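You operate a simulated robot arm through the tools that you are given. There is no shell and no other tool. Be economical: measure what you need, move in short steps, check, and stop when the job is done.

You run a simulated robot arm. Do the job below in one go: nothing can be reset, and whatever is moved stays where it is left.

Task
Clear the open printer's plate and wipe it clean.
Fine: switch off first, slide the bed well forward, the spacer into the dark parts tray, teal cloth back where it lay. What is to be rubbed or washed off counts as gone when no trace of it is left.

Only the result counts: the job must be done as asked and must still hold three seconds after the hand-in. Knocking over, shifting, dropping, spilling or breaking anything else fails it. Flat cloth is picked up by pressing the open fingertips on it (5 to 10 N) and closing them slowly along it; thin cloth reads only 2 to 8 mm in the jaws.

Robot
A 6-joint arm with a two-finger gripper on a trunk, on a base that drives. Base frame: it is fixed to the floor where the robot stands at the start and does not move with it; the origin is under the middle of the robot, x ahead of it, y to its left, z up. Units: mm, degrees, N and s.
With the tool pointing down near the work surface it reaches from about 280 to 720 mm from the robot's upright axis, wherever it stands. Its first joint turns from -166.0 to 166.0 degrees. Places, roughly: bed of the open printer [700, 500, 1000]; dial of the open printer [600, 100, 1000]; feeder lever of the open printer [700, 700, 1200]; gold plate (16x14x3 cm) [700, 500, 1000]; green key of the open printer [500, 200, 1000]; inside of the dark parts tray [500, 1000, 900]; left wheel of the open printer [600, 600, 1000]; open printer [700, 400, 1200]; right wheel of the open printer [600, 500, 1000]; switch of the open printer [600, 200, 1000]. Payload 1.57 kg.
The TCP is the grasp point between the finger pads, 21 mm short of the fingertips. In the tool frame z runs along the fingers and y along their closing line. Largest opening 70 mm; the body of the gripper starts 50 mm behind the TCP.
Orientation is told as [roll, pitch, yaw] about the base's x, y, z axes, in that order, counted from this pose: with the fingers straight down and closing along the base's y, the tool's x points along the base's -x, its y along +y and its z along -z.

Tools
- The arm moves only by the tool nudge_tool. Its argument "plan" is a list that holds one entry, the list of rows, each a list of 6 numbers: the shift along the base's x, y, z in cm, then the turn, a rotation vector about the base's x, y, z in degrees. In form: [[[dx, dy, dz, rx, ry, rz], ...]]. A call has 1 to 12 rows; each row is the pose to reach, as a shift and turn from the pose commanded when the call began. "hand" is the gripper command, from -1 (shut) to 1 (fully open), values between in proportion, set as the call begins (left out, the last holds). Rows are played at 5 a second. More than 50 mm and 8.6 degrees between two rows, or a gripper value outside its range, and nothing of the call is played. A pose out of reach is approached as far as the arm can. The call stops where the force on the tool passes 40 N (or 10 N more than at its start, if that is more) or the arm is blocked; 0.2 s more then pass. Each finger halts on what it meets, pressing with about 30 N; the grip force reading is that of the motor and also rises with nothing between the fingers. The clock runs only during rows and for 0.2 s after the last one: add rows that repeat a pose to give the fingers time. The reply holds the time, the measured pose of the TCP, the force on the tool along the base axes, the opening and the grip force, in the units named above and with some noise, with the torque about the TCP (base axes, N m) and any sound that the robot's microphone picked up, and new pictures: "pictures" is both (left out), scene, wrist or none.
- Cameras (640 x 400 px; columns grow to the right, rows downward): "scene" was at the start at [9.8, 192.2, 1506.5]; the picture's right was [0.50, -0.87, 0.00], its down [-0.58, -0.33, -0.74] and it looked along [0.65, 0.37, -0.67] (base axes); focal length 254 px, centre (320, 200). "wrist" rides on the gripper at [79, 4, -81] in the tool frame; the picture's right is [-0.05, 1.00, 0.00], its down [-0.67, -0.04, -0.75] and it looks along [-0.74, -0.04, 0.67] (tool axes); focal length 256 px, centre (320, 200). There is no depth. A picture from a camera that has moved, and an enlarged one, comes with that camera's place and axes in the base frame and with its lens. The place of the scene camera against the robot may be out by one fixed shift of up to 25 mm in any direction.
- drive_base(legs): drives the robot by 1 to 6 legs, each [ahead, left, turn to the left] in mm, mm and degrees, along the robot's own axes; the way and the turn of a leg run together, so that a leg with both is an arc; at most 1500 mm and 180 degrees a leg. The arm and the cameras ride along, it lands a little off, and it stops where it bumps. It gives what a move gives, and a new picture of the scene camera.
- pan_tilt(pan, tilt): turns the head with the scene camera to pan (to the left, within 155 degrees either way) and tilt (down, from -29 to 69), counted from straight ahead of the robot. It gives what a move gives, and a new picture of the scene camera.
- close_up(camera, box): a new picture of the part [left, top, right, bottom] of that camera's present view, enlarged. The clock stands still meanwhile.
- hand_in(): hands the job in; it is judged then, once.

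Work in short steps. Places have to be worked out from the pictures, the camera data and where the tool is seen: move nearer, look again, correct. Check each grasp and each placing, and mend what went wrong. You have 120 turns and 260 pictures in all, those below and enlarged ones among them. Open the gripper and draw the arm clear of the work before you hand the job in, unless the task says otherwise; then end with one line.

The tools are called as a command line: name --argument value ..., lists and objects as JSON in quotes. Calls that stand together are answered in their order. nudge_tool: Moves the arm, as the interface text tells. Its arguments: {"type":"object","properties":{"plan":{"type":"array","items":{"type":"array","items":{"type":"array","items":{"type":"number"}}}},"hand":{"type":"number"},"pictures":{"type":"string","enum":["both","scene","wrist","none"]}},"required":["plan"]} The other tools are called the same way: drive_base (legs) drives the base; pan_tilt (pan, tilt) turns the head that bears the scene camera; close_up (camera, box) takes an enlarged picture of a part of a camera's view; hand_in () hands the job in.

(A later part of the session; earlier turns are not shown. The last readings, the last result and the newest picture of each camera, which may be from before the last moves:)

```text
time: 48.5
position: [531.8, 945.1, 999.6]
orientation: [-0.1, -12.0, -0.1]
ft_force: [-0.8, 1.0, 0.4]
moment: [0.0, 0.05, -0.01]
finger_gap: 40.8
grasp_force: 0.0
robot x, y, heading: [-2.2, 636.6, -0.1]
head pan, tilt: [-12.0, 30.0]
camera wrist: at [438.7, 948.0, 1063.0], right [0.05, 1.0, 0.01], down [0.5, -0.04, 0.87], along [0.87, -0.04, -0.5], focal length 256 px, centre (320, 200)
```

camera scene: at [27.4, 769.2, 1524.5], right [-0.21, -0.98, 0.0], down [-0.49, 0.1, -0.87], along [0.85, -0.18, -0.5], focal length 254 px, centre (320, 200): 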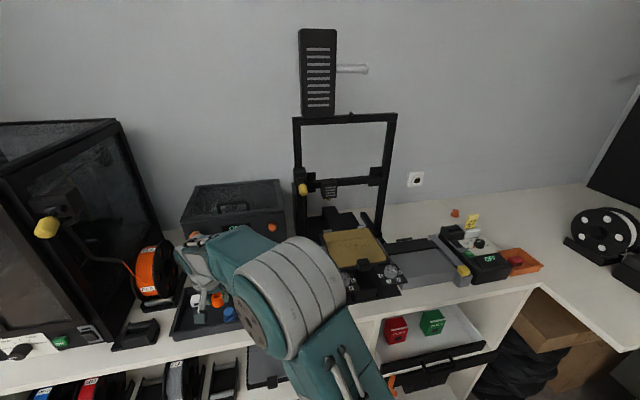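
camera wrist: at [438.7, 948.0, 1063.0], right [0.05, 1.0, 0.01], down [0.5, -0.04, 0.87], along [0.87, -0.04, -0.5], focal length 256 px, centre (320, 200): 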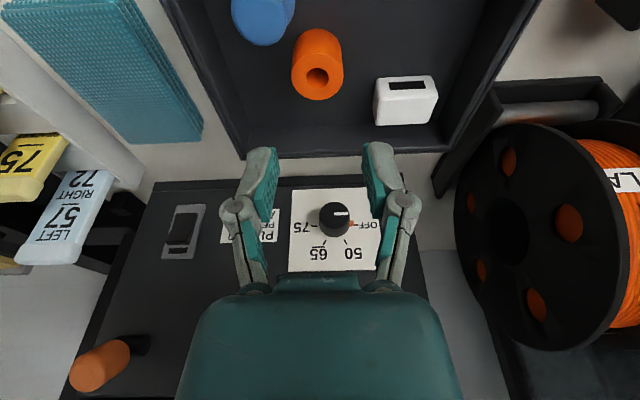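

The spacer stands upright in the tray with the other parts untouched. The teal cloth is a folded pad of about 104 × 62 mm centred near [545, 810], and I move above it.

nudge_tool --plan '[[[0, 0, 4, 0, 6, 0], [0, -4, 6, 0, 12, 0], [0, -8, 6, 0, 12, 0], [0, -12, 6, 0, 12, 0], [0, -13.5, 6, 0, 12, 0], [0, -13.5, 6, 0, 12, 0]]]' --pictures "both"

close_up --camera "wrist" --box '[200, 0, 440, 160]'

close_up --camera "scene" --box '[230, 240, 350, 330]'

```text
time: 49.9
position: [529.2, 809.1, 1061.4]
orientation: [-0.1, 0.0, -0.1]
ft_force: [-0.3, -0.3, 0.5]
moment: [0.03, 0.01, 0.01]
finger_gap: 40.8
grasp_force: 0.0
robot x, y, heading: [-2.4, 635.5, -0.1]
head pan, tilt: [-12.0, 30.0]
camera scene: at [27.3, 768.3, 1524.6], right [-0.21, -0.98, 0.0], down [-0.49, 0.1, -0.87], along [0.85, -0.18, -0.5], focal length 254 px, centre (320, 200)
camera wrist: at [451.2, 812.4, 1142.1], right [0.05, 1.0, 0.0], down [0.67, -0.04, 0.74], along [0.74, -0.04, -0.67], focal length 256 px, centre (320, 200)
```

scene: 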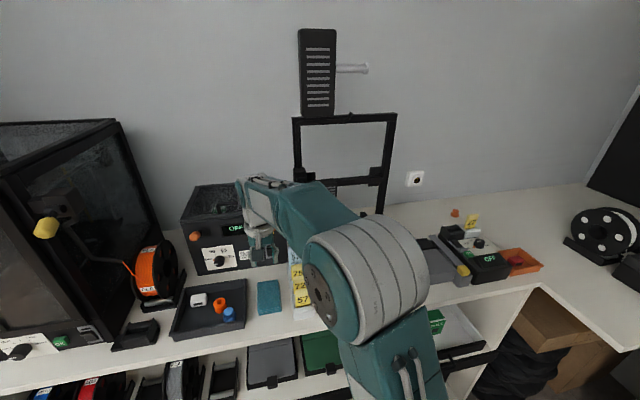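
wrist: 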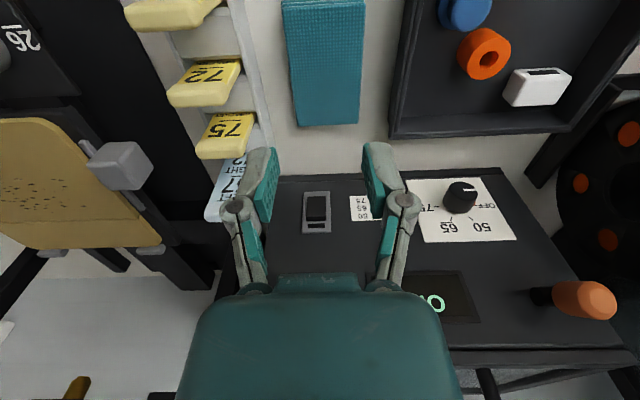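

```text
2.50 times, centred on (320, 80) of wrist
camera zoom: at [451.2, 812.4, 1142.1], right [0.05, 1.0, 0.0], down [0.67, -0.04, 0.74], along [0.74, -0.04, -0.67], focal length 640 px, centre (320, 500)
```

zoom: 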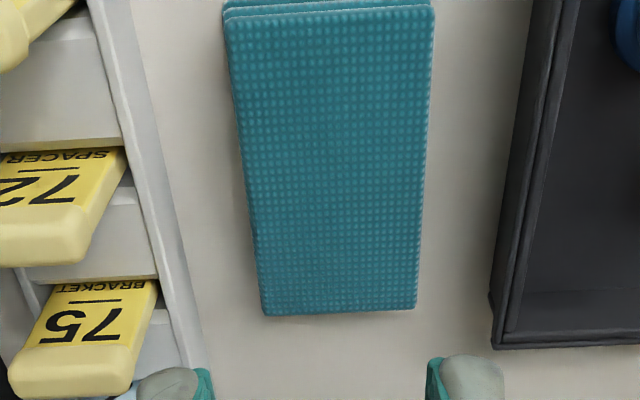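

```text
4.44 times, centred on (290, 285) of scene
camera zoom: at [27.3, 768.3, 1524.6], right [-0.21, -0.98, 0.0], down [-0.49, 0.1, -0.87], along [0.85, -0.18, -0.5], focal length 1127 px, centre (453, -178)
```

zoom: 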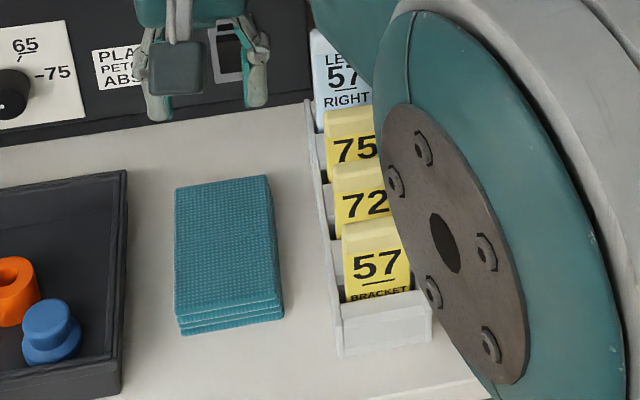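

The cloth's top spans about x 498–604 and y 781–847. I lower above its centre with the fingers open about 45 mm.

nudge_tool --plan '[[[2.2, 0.4, -3, 0, 0, 0], [2.2, 0.4, -7, 0, 0, 0], [2.2, 0.4, -10.5, 0, 0, 0], [2.2, 0.4, -12.5, 0, 0, 0], [2.2, 0.4, -12.5, 0, 0, 0]]]' --hand 0.2 --pictures "wrist"

nudge_tool --plan '[[[0, 0, -0.3, 0, 0, 0], [0, 0, -0.6, 0, 0, 0], [0, 0, -0.9, 0, 0, 0], [0, 0, -1.2, 0, 0, 0]]]' --pictures "none"

```text
time: 51.1
position: [552.2, 810.7, 932.7]
orientation: [0.1, -0.1, -0.1]
ft_force: [-1.2, 0.7, 11.0]
moment: [0.07, 0.08, 0.05]
finger_gap: 43.5
grasp_force: 1.5
robot x, y, heading: [1.3, 636.8, 0.1]
head pan, tilt: [-12.0, 30.0]
camera wrist: at [474.1, 815.3, 1013.7], right [0.05, 1.0, 0.0], down [0.66, -0.04, 0.75], along [0.75, -0.04, -0.67], focal length 256 px, centre (320, 200)
```

wrist: 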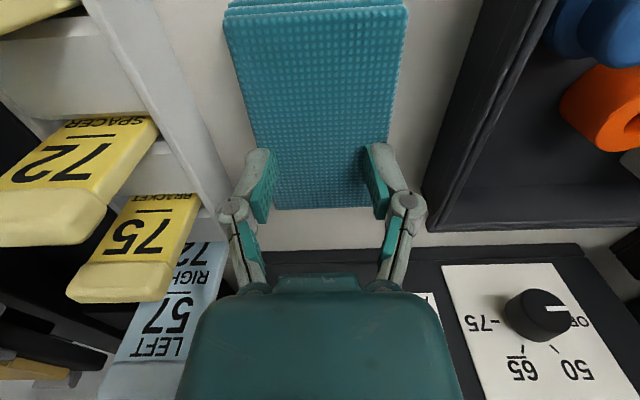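

```text
time: 51.7
position: [555.0, 812.3, 934.9]
orientation: [0.1, -0.8, 0.0]
ft_force: [1.5, -3.5, 24.4]
moment: [-0.05, 0.03, -0.04]
finger_gap: 6.2
grasp_force: 28.1
robot x, y, heading: [1.0, 635.8, 0.1]
head pan, tilt: [-12.0, 30.0]
stopped in row 3: the force on the tool passed its limit at 48 N (the readings are from after the stop); the commanded pose is now the measured one
```

Contact came earlier than expected, and the second step pressed too hard; the gap now reads 6 mm. I look at what happened.

close_up --camera "wrist" --box '[180, 60, 460, 260]'

close_up --camera "scene" --box '[210, 230, 350, 330]'

```text
2.00 times, centred on (320, 160) of wrist
camera zoom: at [475.2, 814.7, 1014.7], right [0.06, 1.0, 0.0], down [0.66, -0.04, 0.75], along [0.75, -0.04, -0.66], focal length 512 px, centre (320, 280)
```

zoom: 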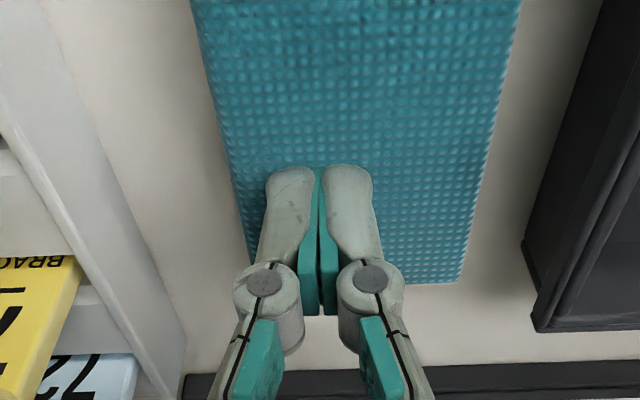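

```text
4.00 times, centred on (280, 280) of scene
camera zoom: at [25.8, 766.1, 1524.9], right [-0.21, -0.98, 0.0], down [-0.49, 0.11, -0.87], along [0.85, -0.18, -0.5], focal length 1014 px, centre (480, -120)
```

zoom: 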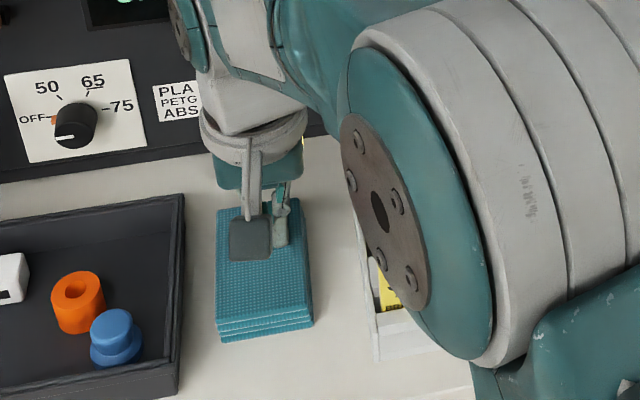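

The fingers have ended up nearly shut on the cloth, at 6 mm, which is a plausible cloth pinch. I command them shut and lift a little to test.

nudge_tool --plan '[[[0, 0, 0.1, 0, 0, 0], [0, 0, 0.4, 0, 0, 0], [0, 0, 1, 0, 0, 0], [0, 0, 2.5, 0, 0, 0], [0, 0, 4, 0, 0, 0]]]' --hand -1 --pictures "both"

close_up --camera "scene" --box '[210, 230, 350, 330]'

```text
time: 52.9
position: [554.2, 812.7, 970.0]
orientation: [0.1, -0.3, -0.1]
ft_force: [0.3, 0.3, -0.2]
moment: [-0.02, -0.01, 0.03]
finger_gap: 0.2
grasp_force: 28.5
robot x, y, heading: [2.1, 638.7, -0.2]
head pan, tilt: [-12.0, 30.0]
camera scene: at [27.6, 767.7, 1524.6], right [-0.21, -0.98, 0.0], down [-0.49, 0.1, -0.87], along [0.85, -0.18, -0.5], focal length 254 px, centre (320, 200)
camera wrist: at [474.9, 815.8, 1051.6], right [0.06, 1.0, 0.0], down [0.66, -0.04, 0.75], along [0.75, -0.04, -0.66], focal length 256 px, centre (320, 200)
```

scene: 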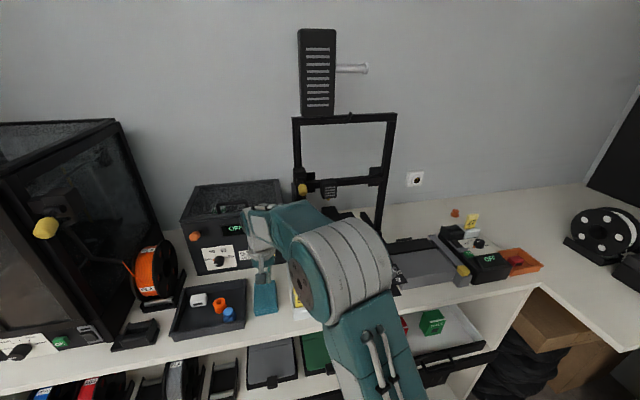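
wrist: 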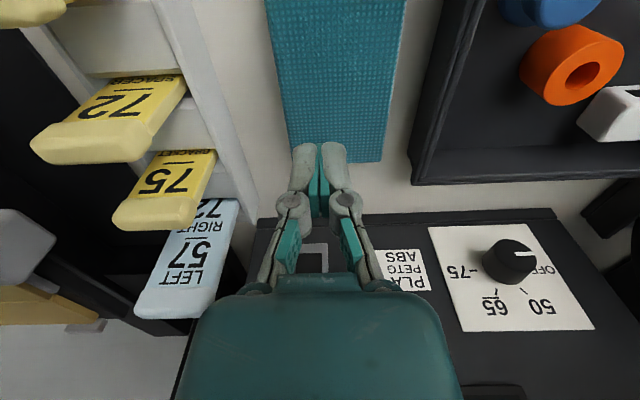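

```text
4.00 times, centred on (280, 280) of scene
camera zoom: at [27.6, 767.7, 1524.6], right [-0.21, -0.98, 0.0], down [-0.49, 0.1, -0.87], along [0.85, -0.18, -0.5], focal length 1014 px, centre (480, -120)
```

zoom: 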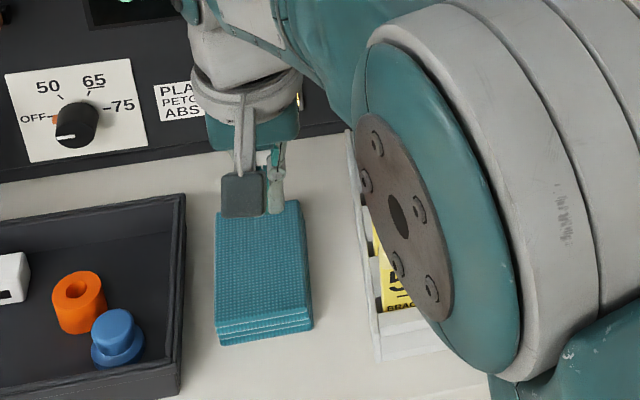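

Not gripped: the gap is now 0. Contact showed the pad's top at about z 912. I open to about 50 mm and press gently at 5–10 N, then close in small increments.

nudge_tool --plan '[[[-0.8, 0, 0, 0, 0, 0], [-0.8, 0, 0, 0, 0, 0], [-0.8, 0, -2, 0, 0, 0], [-0.8, 0, -3.2, 0, 0, 0], [-0.8, 0, -3.2, 0, 0, 0]]]' --hand 0.4 --pictures "none"

nudge_tool --plan '[[[0, 0, -0.2, 0, 0, 0], [0, 0, -0.2, 0, 0, 0]]]' --pictures "none"

```text
time: 54.1
position: [545.2, 814.4, 936.5]
orientation: [0.0, -0.5, -0.1]
ft_force: [-0.7, 0.8, 0.1]
moment: [-0.02, 0.04, -0.01]
finger_gap: 49.0
grasp_force: 0.1
robot x, y, heading: [-2.3, 634.2, -0.1]
head pan, tilt: [-12.0, 30.0]
```

```text
time: 54.7
position: [546.2, 813.4, 936.5]
orientation: [0.0, -0.4, -0.1]
ft_force: [0.7, 0.1, 0.1]
moment: [0.0, -0.01, -0.04]
finger_gap: 49.2
grasp_force: 0.0
robot x, y, heading: [3.1, 635.6, 0.1]
head pan, tilt: [-12.0, 30.0]
```

No contact yet; I step down 2 mm at a time.

nudge_tool --plan '[[[0, 0, -0.2, 0, 0, 0], [0, 0, -0.2, 0, 0, 0]]]' --pictures "none"

nudge_tool --plan '[[[0, 0, -0.15, 0, 0, 0], [0, 0, -0.15, 0, 0, 0]]]' --pictures "none"

```text
time: 55.3
position: [546.2, 814.2, 933.4]
orientation: [0.1, -0.3, -0.2]
ft_force: [-0.4, 0.9, -0.1]
moment: [-0.01, 0.0, -0.02]
finger_gap: 49.2
grasp_force: 0.1
robot x, y, heading: [0.2, 633.9, 0.1]
head pan, tilt: [-12.0, 30.0]
```

```text
time: 55.9
position: [546.4, 812.3, 934.0]
orientation: [0.1, -0.4, 0.0]
ft_force: [0.0, 0.8, -0.3]
moment: [-0.02, -0.02, -0.01]
finger_gap: 49.1
grasp_force: 0.1
robot x, y, heading: [-0.4, 636.0, -0.2]
head pan, tilt: [-12.0, 30.0]
```

Still no contact, so I continue.

nudge_tool --plan '[[[0, 0, -0.15, 0, 0, 0], [0, 0, -0.15, 0, 0, 0]]]' --pictures "none"

nudge_tool --plan '[[[0, 0, -0.15, 0, 0, 0], [0, 0, -0.15, 0, 0, 0]]]' --pictures "none"

```text
time: 56.5
position: [546.9, 813.9, 932.3]
orientation: [0.1, -0.4, 0.0]
ft_force: [-0.8, 0.1, 1.6]
moment: [0.01, 0.04, -0.01]
finger_gap: 49.0
grasp_force: 0.0
robot x, y, heading: [0.7, 637.0, -0.1]
head pan, tilt: [-12.0, 30.0]
```

```text
time: 57.1
position: [546.8, 812.6, 931.1]
orientation: [0.1, -0.5, -0.1]
ft_force: [-0.1, 0.6, 4.0]
moment: [0.16, 0.04, 0.01]
finger_gap: 51.2
grasp_force: 1.4
robot x, y, heading: [-1.5, 634.9, -0.0]
head pan, tilt: [-12.0, 30.0]
```

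Contact at 4 N. I press one more millimetre and begin closing slowly.

nudge_tool --plan '[[[0, 0, -0.1, 0, 0, 0], [0, 0, -0.1, 0, 0, 0]]]' --hand 0.2 --pictures "none"

nudge_tool --plan '[[[0, 0, 0, 0, 0, 0]]]' --hand 0.0 --pictures "wrist"

```text
time: 57.7
position: [547.7, 813.8, 931.2]
orientation: [0.1, -0.8, -0.1]
ft_force: [3.6, 4.2, 22.4]
moment: [0.44, 0.0, -0.02]
finger_gap: 46.2
grasp_force: 11.1
robot x, y, heading: [4.2, 635.9, -0.3]
head pan, tilt: [-12.0, 30.0]
```

```text
time: 58.2
position: [549.8, 813.8, 933.7]
orientation: [0.3, -1.0, -0.1]
ft_force: [-1.8, 0.3, 12.1]
moment: [-0.02, 0.08, -0.01]
finger_gap: 6.1
grasp_force: 28.4
robot x, y, heading: [1.8, 639.6, -0.2]
head pan, tilt: [-12.0, 30.0]
stopped in row 1: the force on the tool passed its limit at 48 N (the readings are from after the stop); the commanded pose is now the measured one
camera wrist: at [468.3, 816.1, 1014.7], right [0.05, 1.0, 0.01], down [0.65, -0.04, 0.76], along [0.76, -0.04, -0.65], focal length 256 px, centre (320, 200)
```

wrist: 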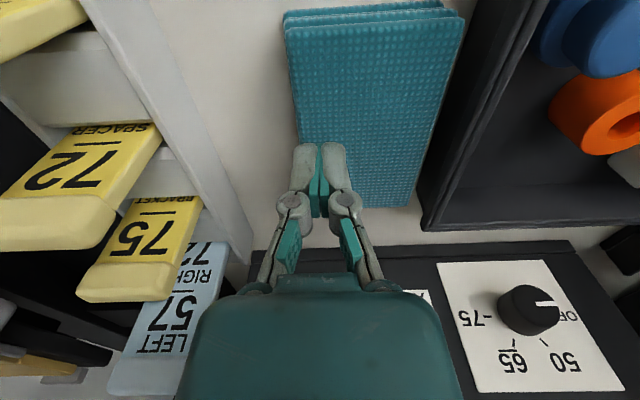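

The cloth shifted sideways while the fingers closed. I look closely at what they hold.

close_up --camera "wrist" --box '[220, 80, 440, 240]'

close_up --camera "scene" --box '[210, 230, 350, 330]'

```text
2.50 times, centred on (330, 160) of wrist
camera zoom: at [468.3, 816.1, 1014.7], right [0.05, 1.0, 0.01], down [0.65, -0.04, 0.76], along [0.76, -0.04, -0.65], focal length 640 px, centre (295, 300)
```

zoom: 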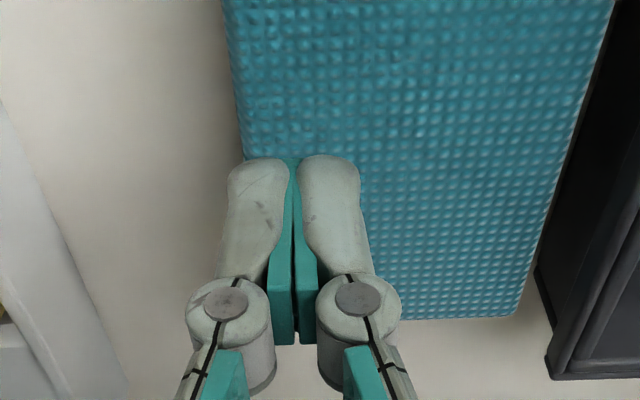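

```text
4.00 times, centred on (280, 280) of scene
camera zoom: at [26.7, 767.6, 1524.7], right [-0.21, -0.98, 0.0], down [-0.49, 0.1, -0.87], along [0.85, -0.18, -0.5], focal length 1014 px, centre (480, -120)
```

zoom: 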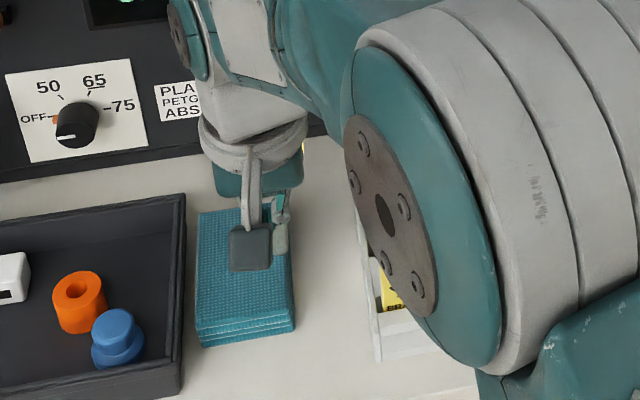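

The cloth acts as a firm folded pad, about 103 × 62 × 25 mm, and it slid ~19 mm toward the tray. I will press closed fingertips on its top and drag it back, then grip it by its long sides.

nudge_tool --plan '[[[0, 0, 1, 0, 0.5, 0], [0, 0, 2, 0, 1, 0], [-0.2, 1, 2, 0, 1, 0], [-0.2, 2, 1, 0, 1, 0], [-0.2, 2, 0.6, 0, 1, 0], [-0.2, 2, 0.6, 0, 1, 0]]]' --hand -1 --pictures "none"

nudge_tool --plan '[[[0, 0, -0.3, 0, 0, 0], [0, 0, -0.5, 0, 0, 0], [0, 0, -0.5, 0, 0, 0]]]' --pictures "wrist"

```text
time: 59.6
position: [545.4, 833.9, 939.9]
orientation: [0.3, 0.1, -0.1]
ft_force: [-0.3, 0.7, -0.2]
moment: [0.03, -0.03, -0.03]
finger_gap: 0.2
grasp_force: 28.4
robot x, y, heading: [2.1, 634.7, 0.1]
head pan, tilt: [-12.0, 30.0]
```

```text
time: 60.4
position: [546.8, 834.3, 934.5]
orientation: [0.3, 0.0, -0.2]
ft_force: [0.2, -2.8, 5.7]
moment: [-0.04, -0.01, 0.02]
finger_gap: 5.8
grasp_force: 28.6
robot x, y, heading: [1.1, 638.8, 0.1]
head pan, tilt: [-12.0, 30.0]
camera wrist: at [468.0, 836.9, 1016.4], right [0.06, 1.0, 0.0], down [0.67, -0.04, 0.74], along [0.74, -0.04, -0.67], focal length 256 px, centre (320, 200)
```

wrist: 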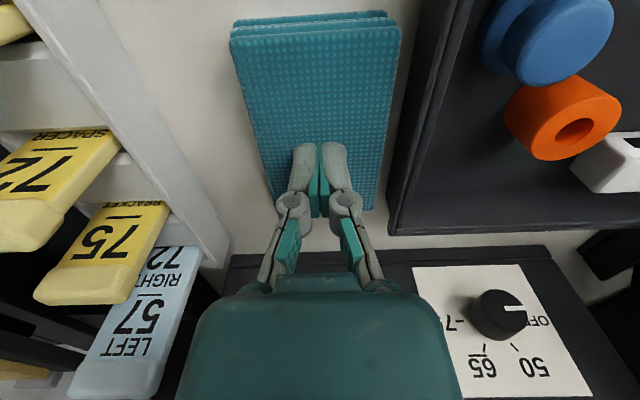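

Pressing at 6 N on the pad's middle. I drag it back 19 mm toward −y.

nudge_tool --plan '[[[0, -0.3, -0.05, 0, 0, 0], [0, -0.7, -0.05, 0, 0, 0], [0, -1.1, -0.05, 0, 0, 0], [0, -1.5, -0.05, 0, 0, 0], [0, -1.9, -0.05, 0, 0, 0], [0, -2.1, -0.05, 0, 0, 0]]]' --pictures "none"

nudge_tool --plan '[[[0, 0, 2.5, 0, 0, 0], [0, 0, 6.5, 0, 0, 0], [-1, 0, 10.5, 0, 0, 0], [-2, 0, 13, 0, 0, 0], [-2, 0, 13, 0, 0, 0]]]' --hand 1 --pictures "wrist"

close_up --camera "wrist" --box '[200, 0, 440, 160]'

```text
time: 61.8
position: [545.3, 812.6, 934.3]
orientation: [0.4, 0.2, 0.0]
ft_force: [0.0, 7.8, 20.5]
moment: [0.17, -0.04, -0.03]
finger_gap: 5.9
grasp_force: 28.6
robot x, y, heading: [2.6, 638.3, -0.0]
head pan, tilt: [-12.0, 30.0]
```

```text
time: 63.0
position: [523.7, 812.1, 1064.5]
orientation: [0.2, 0.1, -0.1]
ft_force: [-0.1, -0.2, 0.0]
moment: [0.0, 0.0, 0.01]
finger_gap: 69.9
grasp_force: 0.1
robot x, y, heading: [3.0, 634.9, -0.3]
head pan, tilt: [-12.0, 30.0]
camera wrist: at [446.4, 814.8, 1145.7], right [0.05, 1.0, 0.0], down [0.67, -0.04, 0.74], along [0.74, -0.04, -0.67], focal length 256 px, centre (320, 200)
```

wrist: 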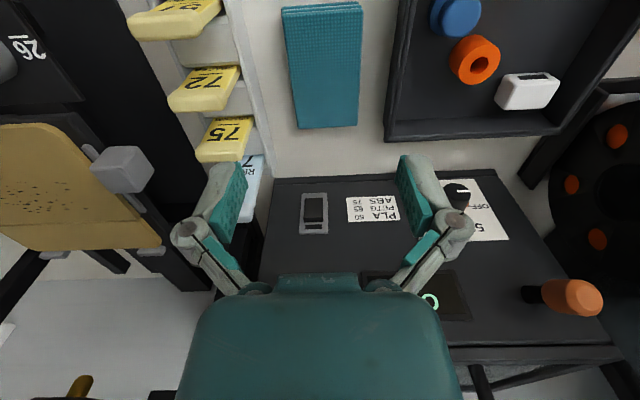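

```text
2.50 times, centred on (320, 80) of wrist
camera zoom: at [446.4, 814.8, 1145.7], right [0.05, 1.0, 0.0], down [0.67, -0.04, 0.74], along [0.74, -0.04, -0.67], focal length 640 px, centre (320, 500)
```

zoom: 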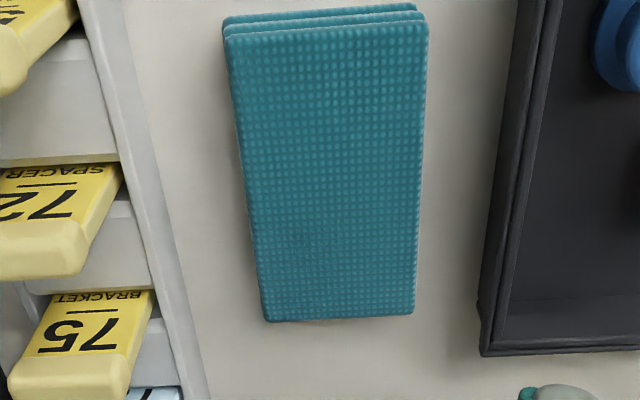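

The pad is back at about x 494–593, y 785–845, centred at [544, 815]. I lower the fully open fingers around its long sides.

nudge_tool --plan '[[[0.8, 0.2, -4, 0, 0, 0], [1.6, 0.3, -8, 0, 0, 0], [1.9, 0.3, -11.5, 0, 0, 0], [1.9, 0.3, -12.5, 0, 0, 0], [1.9, 0.3, -12.5, 0, 0, 0]]]' --hand 1 --pictures "wrist"

close_up --camera "wrist" --box '[200, 80, 440, 240]'

```text
time: 64.2
position: [545.4, 813.2, 939.6]
orientation: [0.3, 0.2, -0.2]
ft_force: [-0.8, 0.4, 0.6]
moment: [0.02, 0.0, 0.02]
finger_gap: 69.9
grasp_force: 0.0
robot x, y, heading: [0.7, 637.7, 0.1]
head pan, tilt: [-12.0, 30.0]
camera wrist: at [466.4, 817.2, 1021.3], right [0.06, 1.0, 0.0], down [0.67, -0.04, 0.74], along [0.74, -0.04, -0.67], focal length 256 px, centre (320, 200)
```

wrist: 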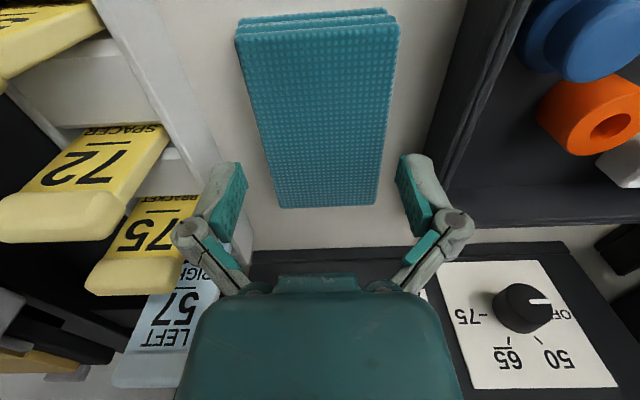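

```text
2.50 times, centred on (320, 160) of wrist
camera zoom: at [466.4, 817.2, 1021.3], right [0.06, 1.0, 0.0], down [0.67, -0.04, 0.74], along [0.74, -0.04, -0.67], focal length 640 px, centre (320, 300)
```

zoom: 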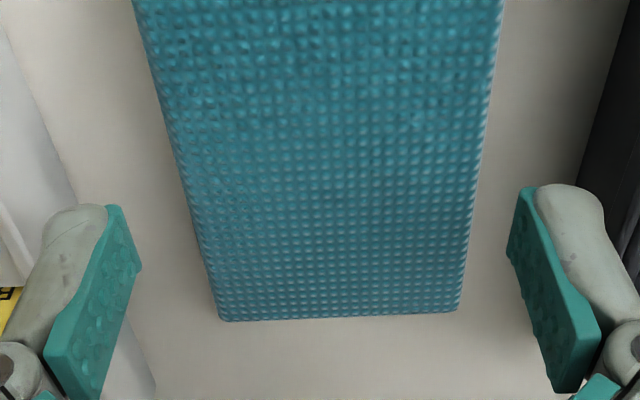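

Alignment is symmetric. I lower 20 mm so the fingertips come alongside the pad, just above the counter.

nudge_tool --plan '[[[0, 0.1, -0.6, 0, 0, 0], [0, 0.1, -1.2, 0, 0, 0], [0, 0.1, -1.7, 0, 0, 0], [0, 0.1, -2.1, 0, 0, 0], [0, 0.1, -2.1, 0, 0, 0]]]' --pictures "wrist"

close_up --camera "wrist" --box '[200, 80, 440, 240]'

```text
time: 65.4
position: [543.0, 817.1, 917.7]
orientation: [0.2, 0.3, -0.1]
ft_force: [-0.1, 0.6, -0.8]
moment: [0.0, 0.0, 0.0]
finger_gap: 70.3
grasp_force: 0.1
robot x, y, heading: [0.4, 633.5, -0.2]
head pan, tilt: [-12.0, 30.0]
camera wrist: at [465.5, 820.0, 999.6], right [0.05, 1.0, 0.0], down [0.67, -0.04, 0.74], along [0.74, -0.04, -0.67], focal length 256 px, centre (320, 200)
```

wrist: 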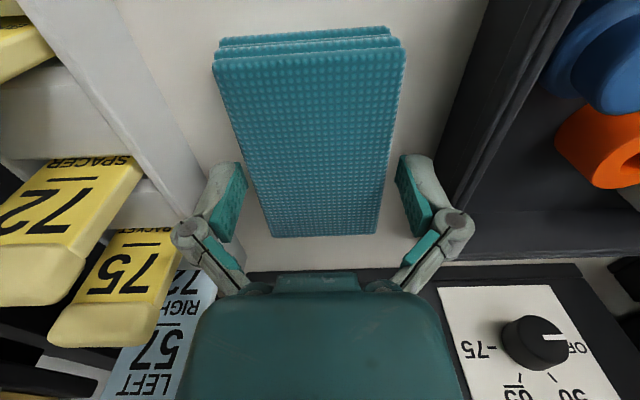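

```text
2.50 times, centred on (320, 160) of wrist
camera zoom: at [465.5, 820.0, 999.6], right [0.05, 1.0, 0.0], down [0.67, -0.04, 0.74], along [0.74, -0.04, -0.67], focal length 640 px, centre (320, 300)
```

zoom: 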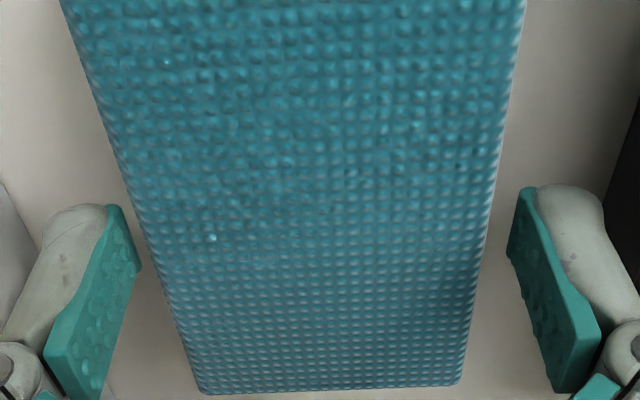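

The pad is straddled with its top at z ≈ 911. I close gradually onto its sides.

nudge_tool --plan '[[[0, 0, 0, 0, 0, 0], [0, 0, 0, 0, 0, 0]]]' --hand 0.6 --pictures "wrist"

```text
time: 66.0
position: [544.5, 817.1, 919.0]
orientation: [0.4, 0.1, 0.0]
ft_force: [-1.4, -0.3, 6.9]
moment: [0.01, 0.06, -0.01]
finger_gap: 64.3
grasp_force: 29.6
robot x, y, heading: [0.3, 634.5, -0.1]
head pan, tilt: [-12.0, 30.0]
camera wrist: at [465.5, 819.9, 1000.1], right [0.06, 1.0, 0.0], down [0.67, -0.04, 0.74], along [0.74, -0.04, -0.67], focal length 256 px, centre (320, 200)
```

wrist: 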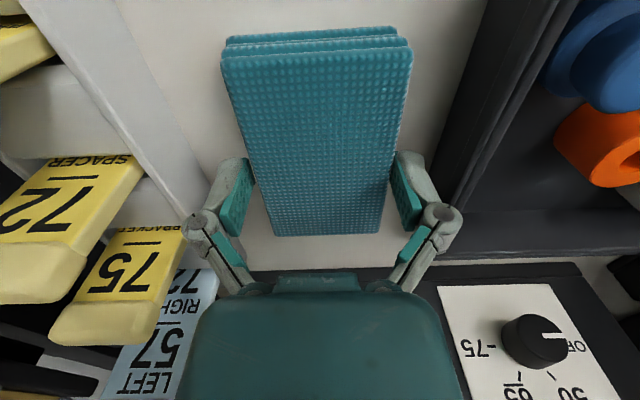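

It holds at 64 mm with 30 N, so the pad is firm. I keep closing force and lift 50 mm.

nudge_tool --plan '[[[0, 0, 0, 0, 0, 0], [0, 0, 0.5, 0, 0, 0], [0, 0, 1.5, 0, 0, 0], [0, 0, 3, 0, 0, 0], [0, 0, 5, 0, 0, 0], [0, 0, 5, 0, 0, 0]]]' --hand -1 --pictures "both"

close_up --camera "scene" --box '[210, 230, 350, 330]'

```text
time: 67.4
position: [545.4, 816.3, 968.5]
orientation: [0.1, 0.3, -0.1]
ft_force: [-0.8, -1.0, -0.7]
moment: [-0.01, 0.01, 0.0]
finger_gap: 64.0
grasp_force: 29.7
robot x, y, heading: [4.0, 635.3, -0.2]
head pan, tilt: [-12.0, 30.0]
camera scene: at [27.8, 768.3, 1524.6], right [-0.21, -0.98, 0.0], down [-0.49, 0.1, -0.87], along [0.85, -0.18, -0.5], focal length 254 px, centre (320, 200)
camera wrist: at [466.3, 819.8, 1050.6], right [0.06, 1.0, 0.0], down [0.67, -0.04, 0.74], along [0.74, -0.04, -0.67], focal length 256 px, centre (320, 200)
```

scene: 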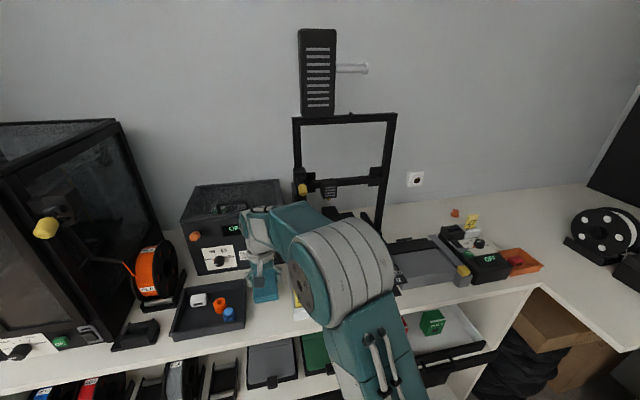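
wrist: 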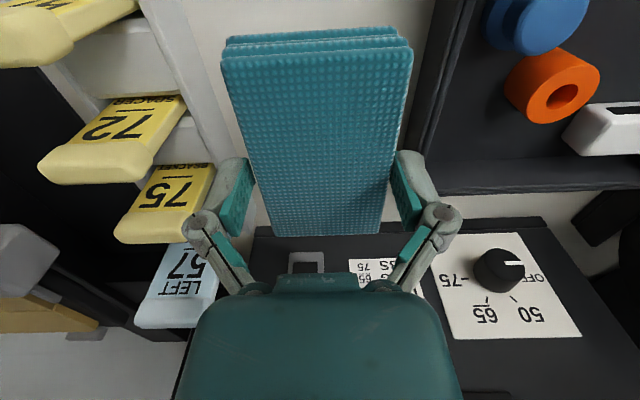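

```text
4.00 times, centred on (280, 280) of scene
camera zoom: at [27.8, 768.3, 1524.6], right [-0.21, -0.98, 0.0], down [-0.49, 0.1, -0.87], along [0.85, -0.18, -0.5], focal length 1014 px, centre (480, -120)
```

zoom: 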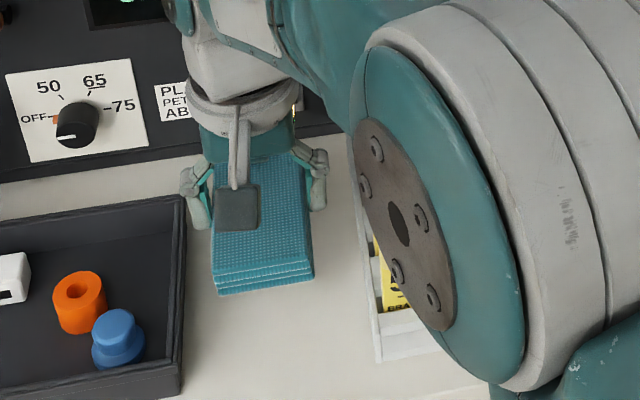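

The pad is lifted cleanly. The specks lie over about x 578–632, y 488–592 on the plate (z ≈ 986), which the pad can cover with strokes between the side rails. I carry it over there.

nudge_tool --plan '[[[-1, 0, 4.5, 0, 0, 0], [-2, 0, 9, 0, 0, 0], [-3.5, -2, 13, 0, 0, 0], [-5, -6, 15, 0, 0, 0], [-5, -10.5, 15, 0, 0, 0], [-5, -15, 15, 0, 0, 0], [-5, -19, 15, 0, 0, 0], [-4, -23, 15, 0, 0, 0], [-2, -25.5, 14, 0, 0, 0], [1, -26.6, 12.5, 0, 0, 0], [4, -26.6, 11, 0, 0, 0], [5.6, -26.6, 9.5, 0, 0, 0]]]' --pictures "both"

close_up --camera "scene" --box '[290, 170, 430, 280]'

```text
time: 70.0
position: [599.8, 548.5, 1060.7]
orientation: [0.4, 0.1, -0.1]
ft_force: [0.1, -0.7, -0.6]
moment: [0.0, -0.03, 0.03]
finger_gap: 64.0
grasp_force: 29.9
robot x, y, heading: [0.9, 635.7, -0.4]
head pan, tilt: [-12.0, 30.0]
camera scene: at [28.0, 766.7, 1524.7], right [-0.21, -0.98, 0.0], down [-0.49, 0.1, -0.87], along [0.85, -0.18, -0.5], focal length 254 px, centre (320, 200)
camera wrist: at [521.6, 551.2, 1142.9], right [0.06, 1.0, 0.0], down [0.67, -0.04, 0.74], along [0.74, -0.04, -0.67], focal length 256 px, centre (320, 200)
```

scene: 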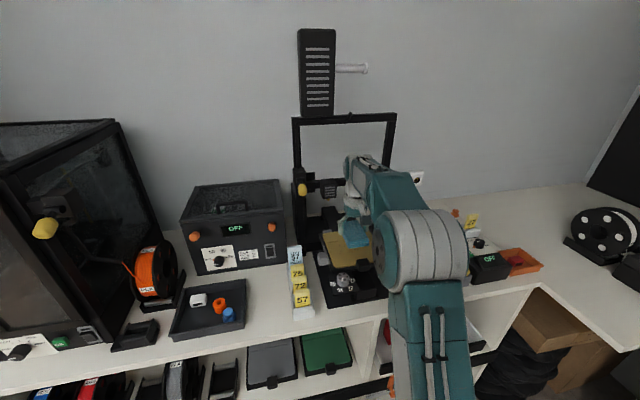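
wrist: 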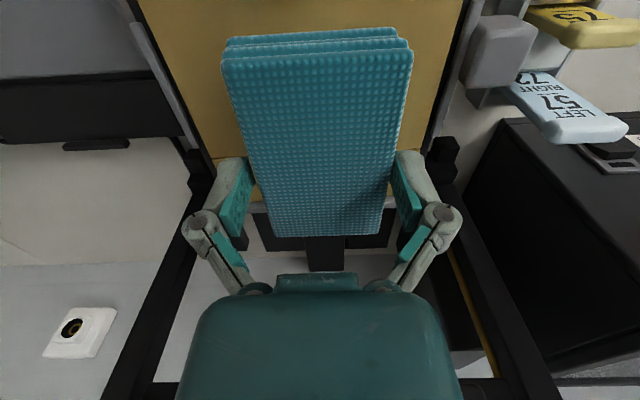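

```text
3.64 times, centred on (360, 225) of scene
camera zoom: at [28.0, 766.7, 1524.7], right [-0.21, -0.98, 0.0], down [-0.49, 0.1, -0.87], along [0.85, -0.18, -0.5], focal length 922 px, centre (174, 109)
```

zoom: 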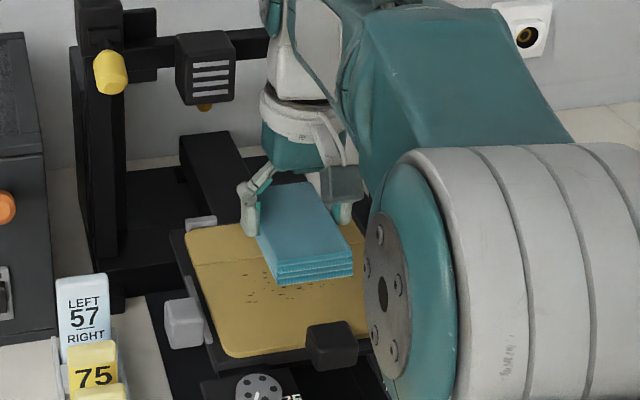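

The pad is above the plate between the rails and behind the black tab. I lower it slowly to contact.

nudge_tool --plan '[[[0, 0, -1.5, 0, 0, 0], [0, 0, -3, 0, 0, 0], [0, 0, -3.6, 0, 0, 0], [0, 0, -3.9, 0, 0, 0]]]' --pictures "none"

nudge_tool --plan '[[[0, 0, -0.2, 0, 0, 0], [0, 0, -0.4, 0, 0, 0]]]' --pictures "wrist"

```text
time: 71.0
position: [600.8, 547.7, 1022.1]
orientation: [0.3, 0.2, -0.1]
ft_force: [0.1, 0.4, -0.1]
moment: [-0.01, -0.03, -0.01]
finger_gap: 64.0
grasp_force: 30.1
robot x, y, heading: [4.8, 637.8, -0.0]
head pan, tilt: [-12.0, 30.0]
```

```text
time: 71.6
position: [600.3, 550.7, 1019.3]
orientation: [0.2, 0.2, 0.0]
ft_force: [-0.1, -0.4, -0.8]
moment: [-0.02, 0.03, 0.03]
finger_gap: 64.1
grasp_force: 29.8
robot x, y, heading: [2.4, 636.3, -0.1]
head pan, tilt: [-12.0, 30.0]
camera wrist: at [523.1, 552.2, 1101.2], right [0.05, 1.0, 0.0], down [0.67, -0.04, 0.74], along [0.74, -0.04, -0.67], focal length 256 px, centre (320, 200)
```

wrist: 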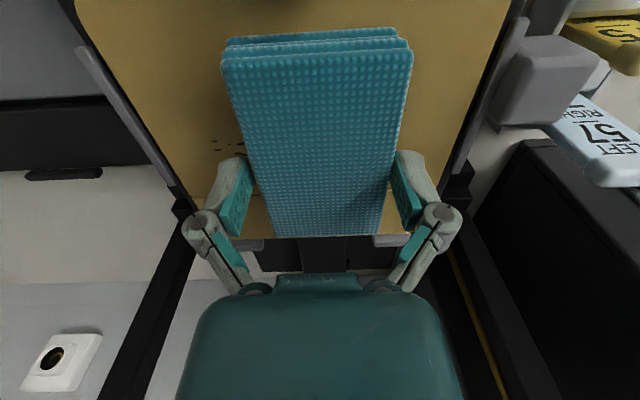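

No contact yet, so I go down in 2 mm steps.

nudge_tool --plan '[[[0, 0, -0.2, 0, 0, 0], [0, 0, -0.3, 0, 0, 0]]]' --pictures "none"

nudge_tool --plan '[[[0, 0, -0.15, 0, 0, 0], [0, 0, -0.2, 0, 0, 0]]]' --pictures "none"

```text
time: 72.2
position: [599.9, 549.9, 1015.9]
orientation: [0.3, 0.2, -0.2]
ft_force: [-0.5, 1.0, -0.8]
moment: [-0.01, -0.03, 0.0]
finger_gap: 64.1
grasp_force: 29.9
robot x, y, heading: [1.1, 637.4, -0.2]
head pan, tilt: [-12.0, 30.0]
```

```text
time: 72.8
position: [601.5, 549.8, 1014.8]
orientation: [0.3, 0.3, -0.1]
ft_force: [-0.3, 0.8, 1.1]
moment: [-0.01, -0.09, 0.03]
finger_gap: 64.0
grasp_force: 30.3
robot x, y, heading: [1.6, 633.4, -0.2]
head pan, tilt: [-12.0, 30.0]
```

Light contact begins. I press a little more and start a first stroke along y.

nudge_tool --plan '[[[0, 0, -0.15, 0, 0, 0], [0, 0, -0.15, 0, 0, 0]]]' --pictures "none"

nudge_tool --plan '[[[0, 0.8, 0, 0, 0, 0], [0, 1.6, 0, 0, 0, 0], [0, 2.4, 0, 0, 0, 0], [0, 3.1, 0, 0, 0, 0], [0, 3.1, 0, 0, 0, 0]]]' --pictures "wrist"

```text
time: 73.4
position: [599.9, 550.1, 1014.9]
orientation: [0.2, -0.1, -0.1]
ft_force: [2.1, -0.3, 13.5]
moment: [-0.05, -0.11, 0.0]
finger_gap: 64.1
grasp_force: 29.5
robot x, y, heading: [-3.0, 635.7, -0.3]
head pan, tilt: [-12.0, 30.0]
```

```text
time: 74.6
position: [601.3, 579.2, 1014.6]
orientation: [0.3, 0.1, -0.1]
ft_force: [0.3, -7.5, 19.7]
moment: [-0.35, -0.04, -0.11]
finger_gap: 64.2
grasp_force: 30.1
robot x, y, heading: [-0.5, 638.4, 0.1]
head pan, tilt: [-12.0, 30.0]
camera wrist: at [522.6, 582.3, 1095.8], right [0.06, 1.0, 0.01], down [0.67, -0.04, 0.74], along [0.74, -0.04, -0.67], focal length 256 px, centre (320, 200)
```

wrist: 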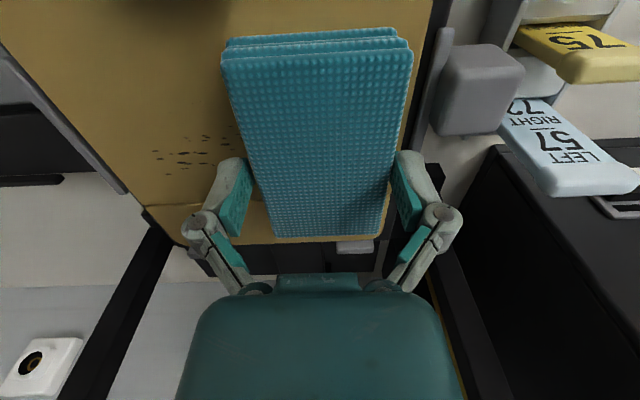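

Force is about 20 N with no trouble. I stroke right across to the other rail and back.

nudge_tool --plan '[[[0, -1.2, 0, 0, 0, 0], [0, -2.4, 0, 0, 0, 0], [0, -3.6, 0, 0, 0, 0], [0, -4.8, 0, 0, 0, 0], [0, -6, 0, 0, 0, 0], [0, -6.6, 0, 0, 0, 0], [0, -5.4, 0, 0, 0, 0], [0, -4.2, 0, 0, 0, 0], [0, -3, 0, 0, 0, 0], [0, -1.8, 0, 0, 0, 0], [0, -0.6, 0, 0, 0, 0], [0, 0, 0, 0, 0, 0]]]' --pictures "wrist"

nudge_tool --plan '[[[0.3, -1.2, 0, 0, 0, 0], [0.6, -2.4, 0, 0, 0, 0], [0.9, -3.6, 0, 0, 0, 0], [0.9, -4.8, 0, 0, 0, 0], [0.9, -6, 0, 0, 0, 0], [0.9, -6.6, 0, 0, 0, 0], [0.9, -5.4, 0, 0, 0, 0], [0.6, -4.2, 0, 0, 0, 0], [0.3, -3, 0, 0, 0, 0], [0, -1.8, 0, 0, 0, 0], [0, -0.6, 0, 0, 0, 0], [0, 0, 0, 0, 0, 0]]]' --pictures "wrist"

```text
time: 77.2
position: [601.3, 579.9, 1013.1]
orientation: [0.3, 0.1, -0.1]
ft_force: [-0.2, -8.7, 20.8]
moment: [-0.29, 0.13, 0.02]
finger_gap: 64.1
grasp_force: 29.6
robot x, y, heading: [-0.8, 637.1, -0.0]
head pan, tilt: [-12.0, 30.0]
camera wrist: at [522.8, 583.6, 1095.0], right [0.06, 1.0, 0.01], down [0.67, -0.04, 0.74], along [0.74, -0.04, -0.67], focal length 256 px, centre (320, 200)
```

wrist: 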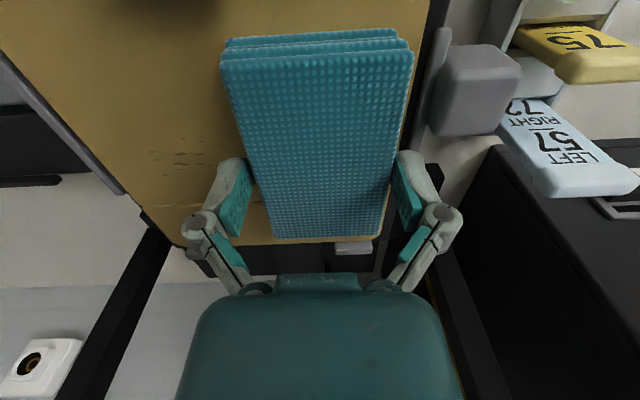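

```text
time: 79.8
position: [603.4, 581.8, 1012.9]
orientation: [0.4, 0.1, -0.1]
ft_force: [-0.2, -0.3, -0.9]
moment: [-0.02, -0.02, 0.02]
finger_gap: 64.2
grasp_force: 30.0
robot x, y, heading: [-2.0, 634.0, 0.3]
head pan, tilt: [-12.0, 30.0]
camera wrist: at [523.2, 585.3, 1095.5], right [0.06, 1.0, 0.0], down [0.67, -0.04, 0.74], along [0.74, -0.04, -0.67], focal length 256 px, centre (320, 200)
```

wrist: 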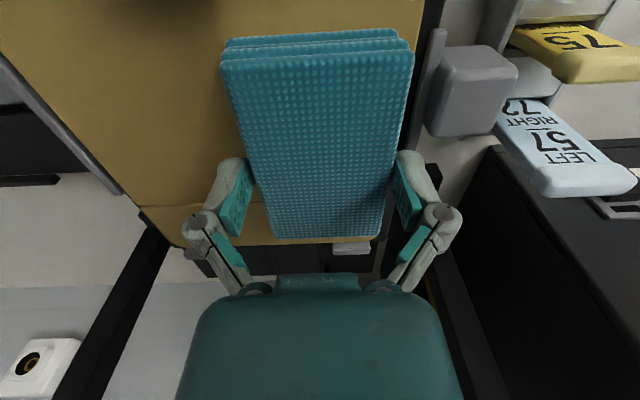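

The visible specks have vanished, but the contact force dropped to zero. I lift to inspect the plate and the pad.

nudge_tool --plan '[[[0, 0, 2, 0, 0, 0], [-2, 0, 6, 0, 0, 0], [-5, 0, 9.5, 0, 0, 0], [-9, 0, 12, 0, 0, 0], [-9, 0, 12, 0, 0, 0]]]' --pictures "both"

close_up --camera "scene" --box '[310, 200, 410, 280]'

close_up --camera "wrist" --box '[180, 20, 460, 220]'

```text
time: 81.0
position: [511.3, 578.2, 1130.3]
orientation: [0.2, 0.2, -0.1]
ft_force: [-0.7, -0.5, -1.3]
moment: [0.03, -0.02, -0.02]
finger_gap: 63.9
grasp_force: 29.7
robot x, y, heading: [2.8, 636.1, 0.0]
head pan, tilt: [-12.0, 30.0]
camera scene: at [27.3, 766.9, 1524.7], right [-0.21, -0.98, 0.0], down [-0.49, 0.1, -0.87], along [0.85, -0.18, -0.5], focal length 254 px, centre (320, 200)
camera wrist: at [434.1, 580.4, 1212.1], right [0.06, 1.0, 0.0], down [0.67, -0.04, 0.74], along [0.74, -0.04, -0.67], focal length 256 px, centre (320, 200)
```

scene: 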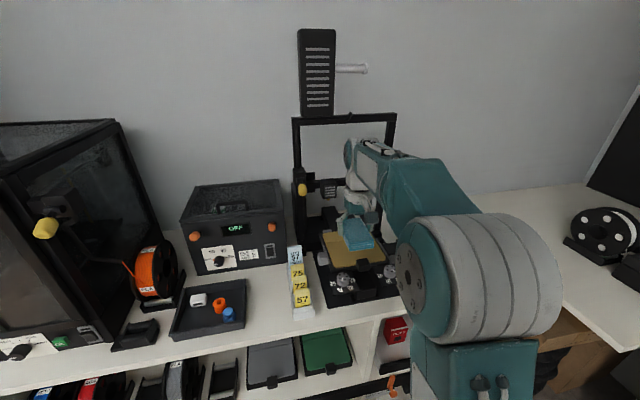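
wrist: 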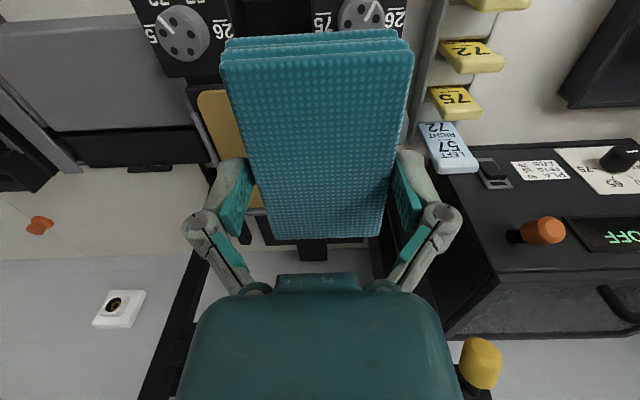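

```text
5.00 times, centred on (360, 240) of scene
camera zoom: at [27.3, 766.9, 1524.7], right [-0.21, -0.98, 0.0], down [-0.49, 0.1, -0.87], along [0.85, -0.18, -0.5], focal length 1268 px, centre (120, 0)
```

zoom: 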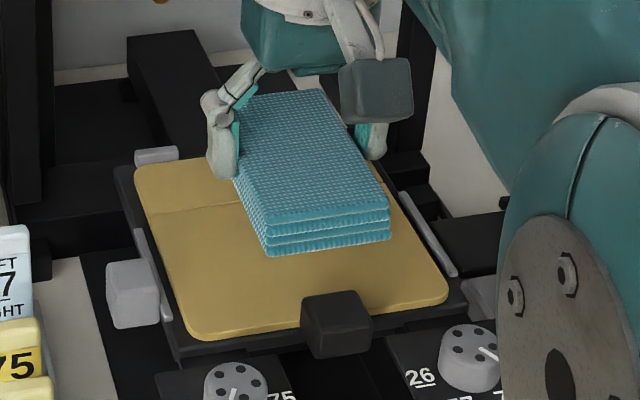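

```text
2.00 times, centred on (320, 120) of wrist
camera zoom: at [434.1, 580.4, 1212.1], right [0.06, 1.0, 0.0], down [0.67, -0.04, 0.74], along [0.74, -0.04, -0.67], focal length 512 px, centre (320, 360)
```

zoom: 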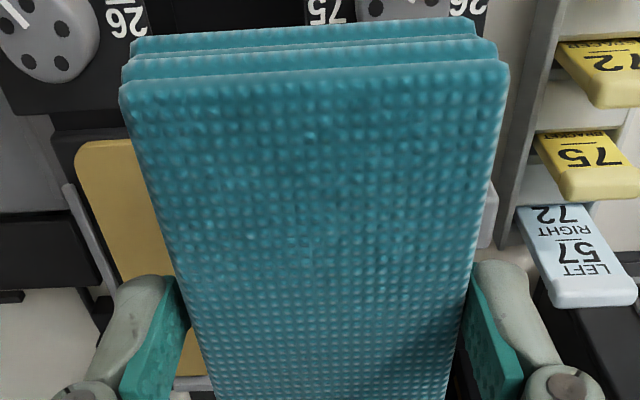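

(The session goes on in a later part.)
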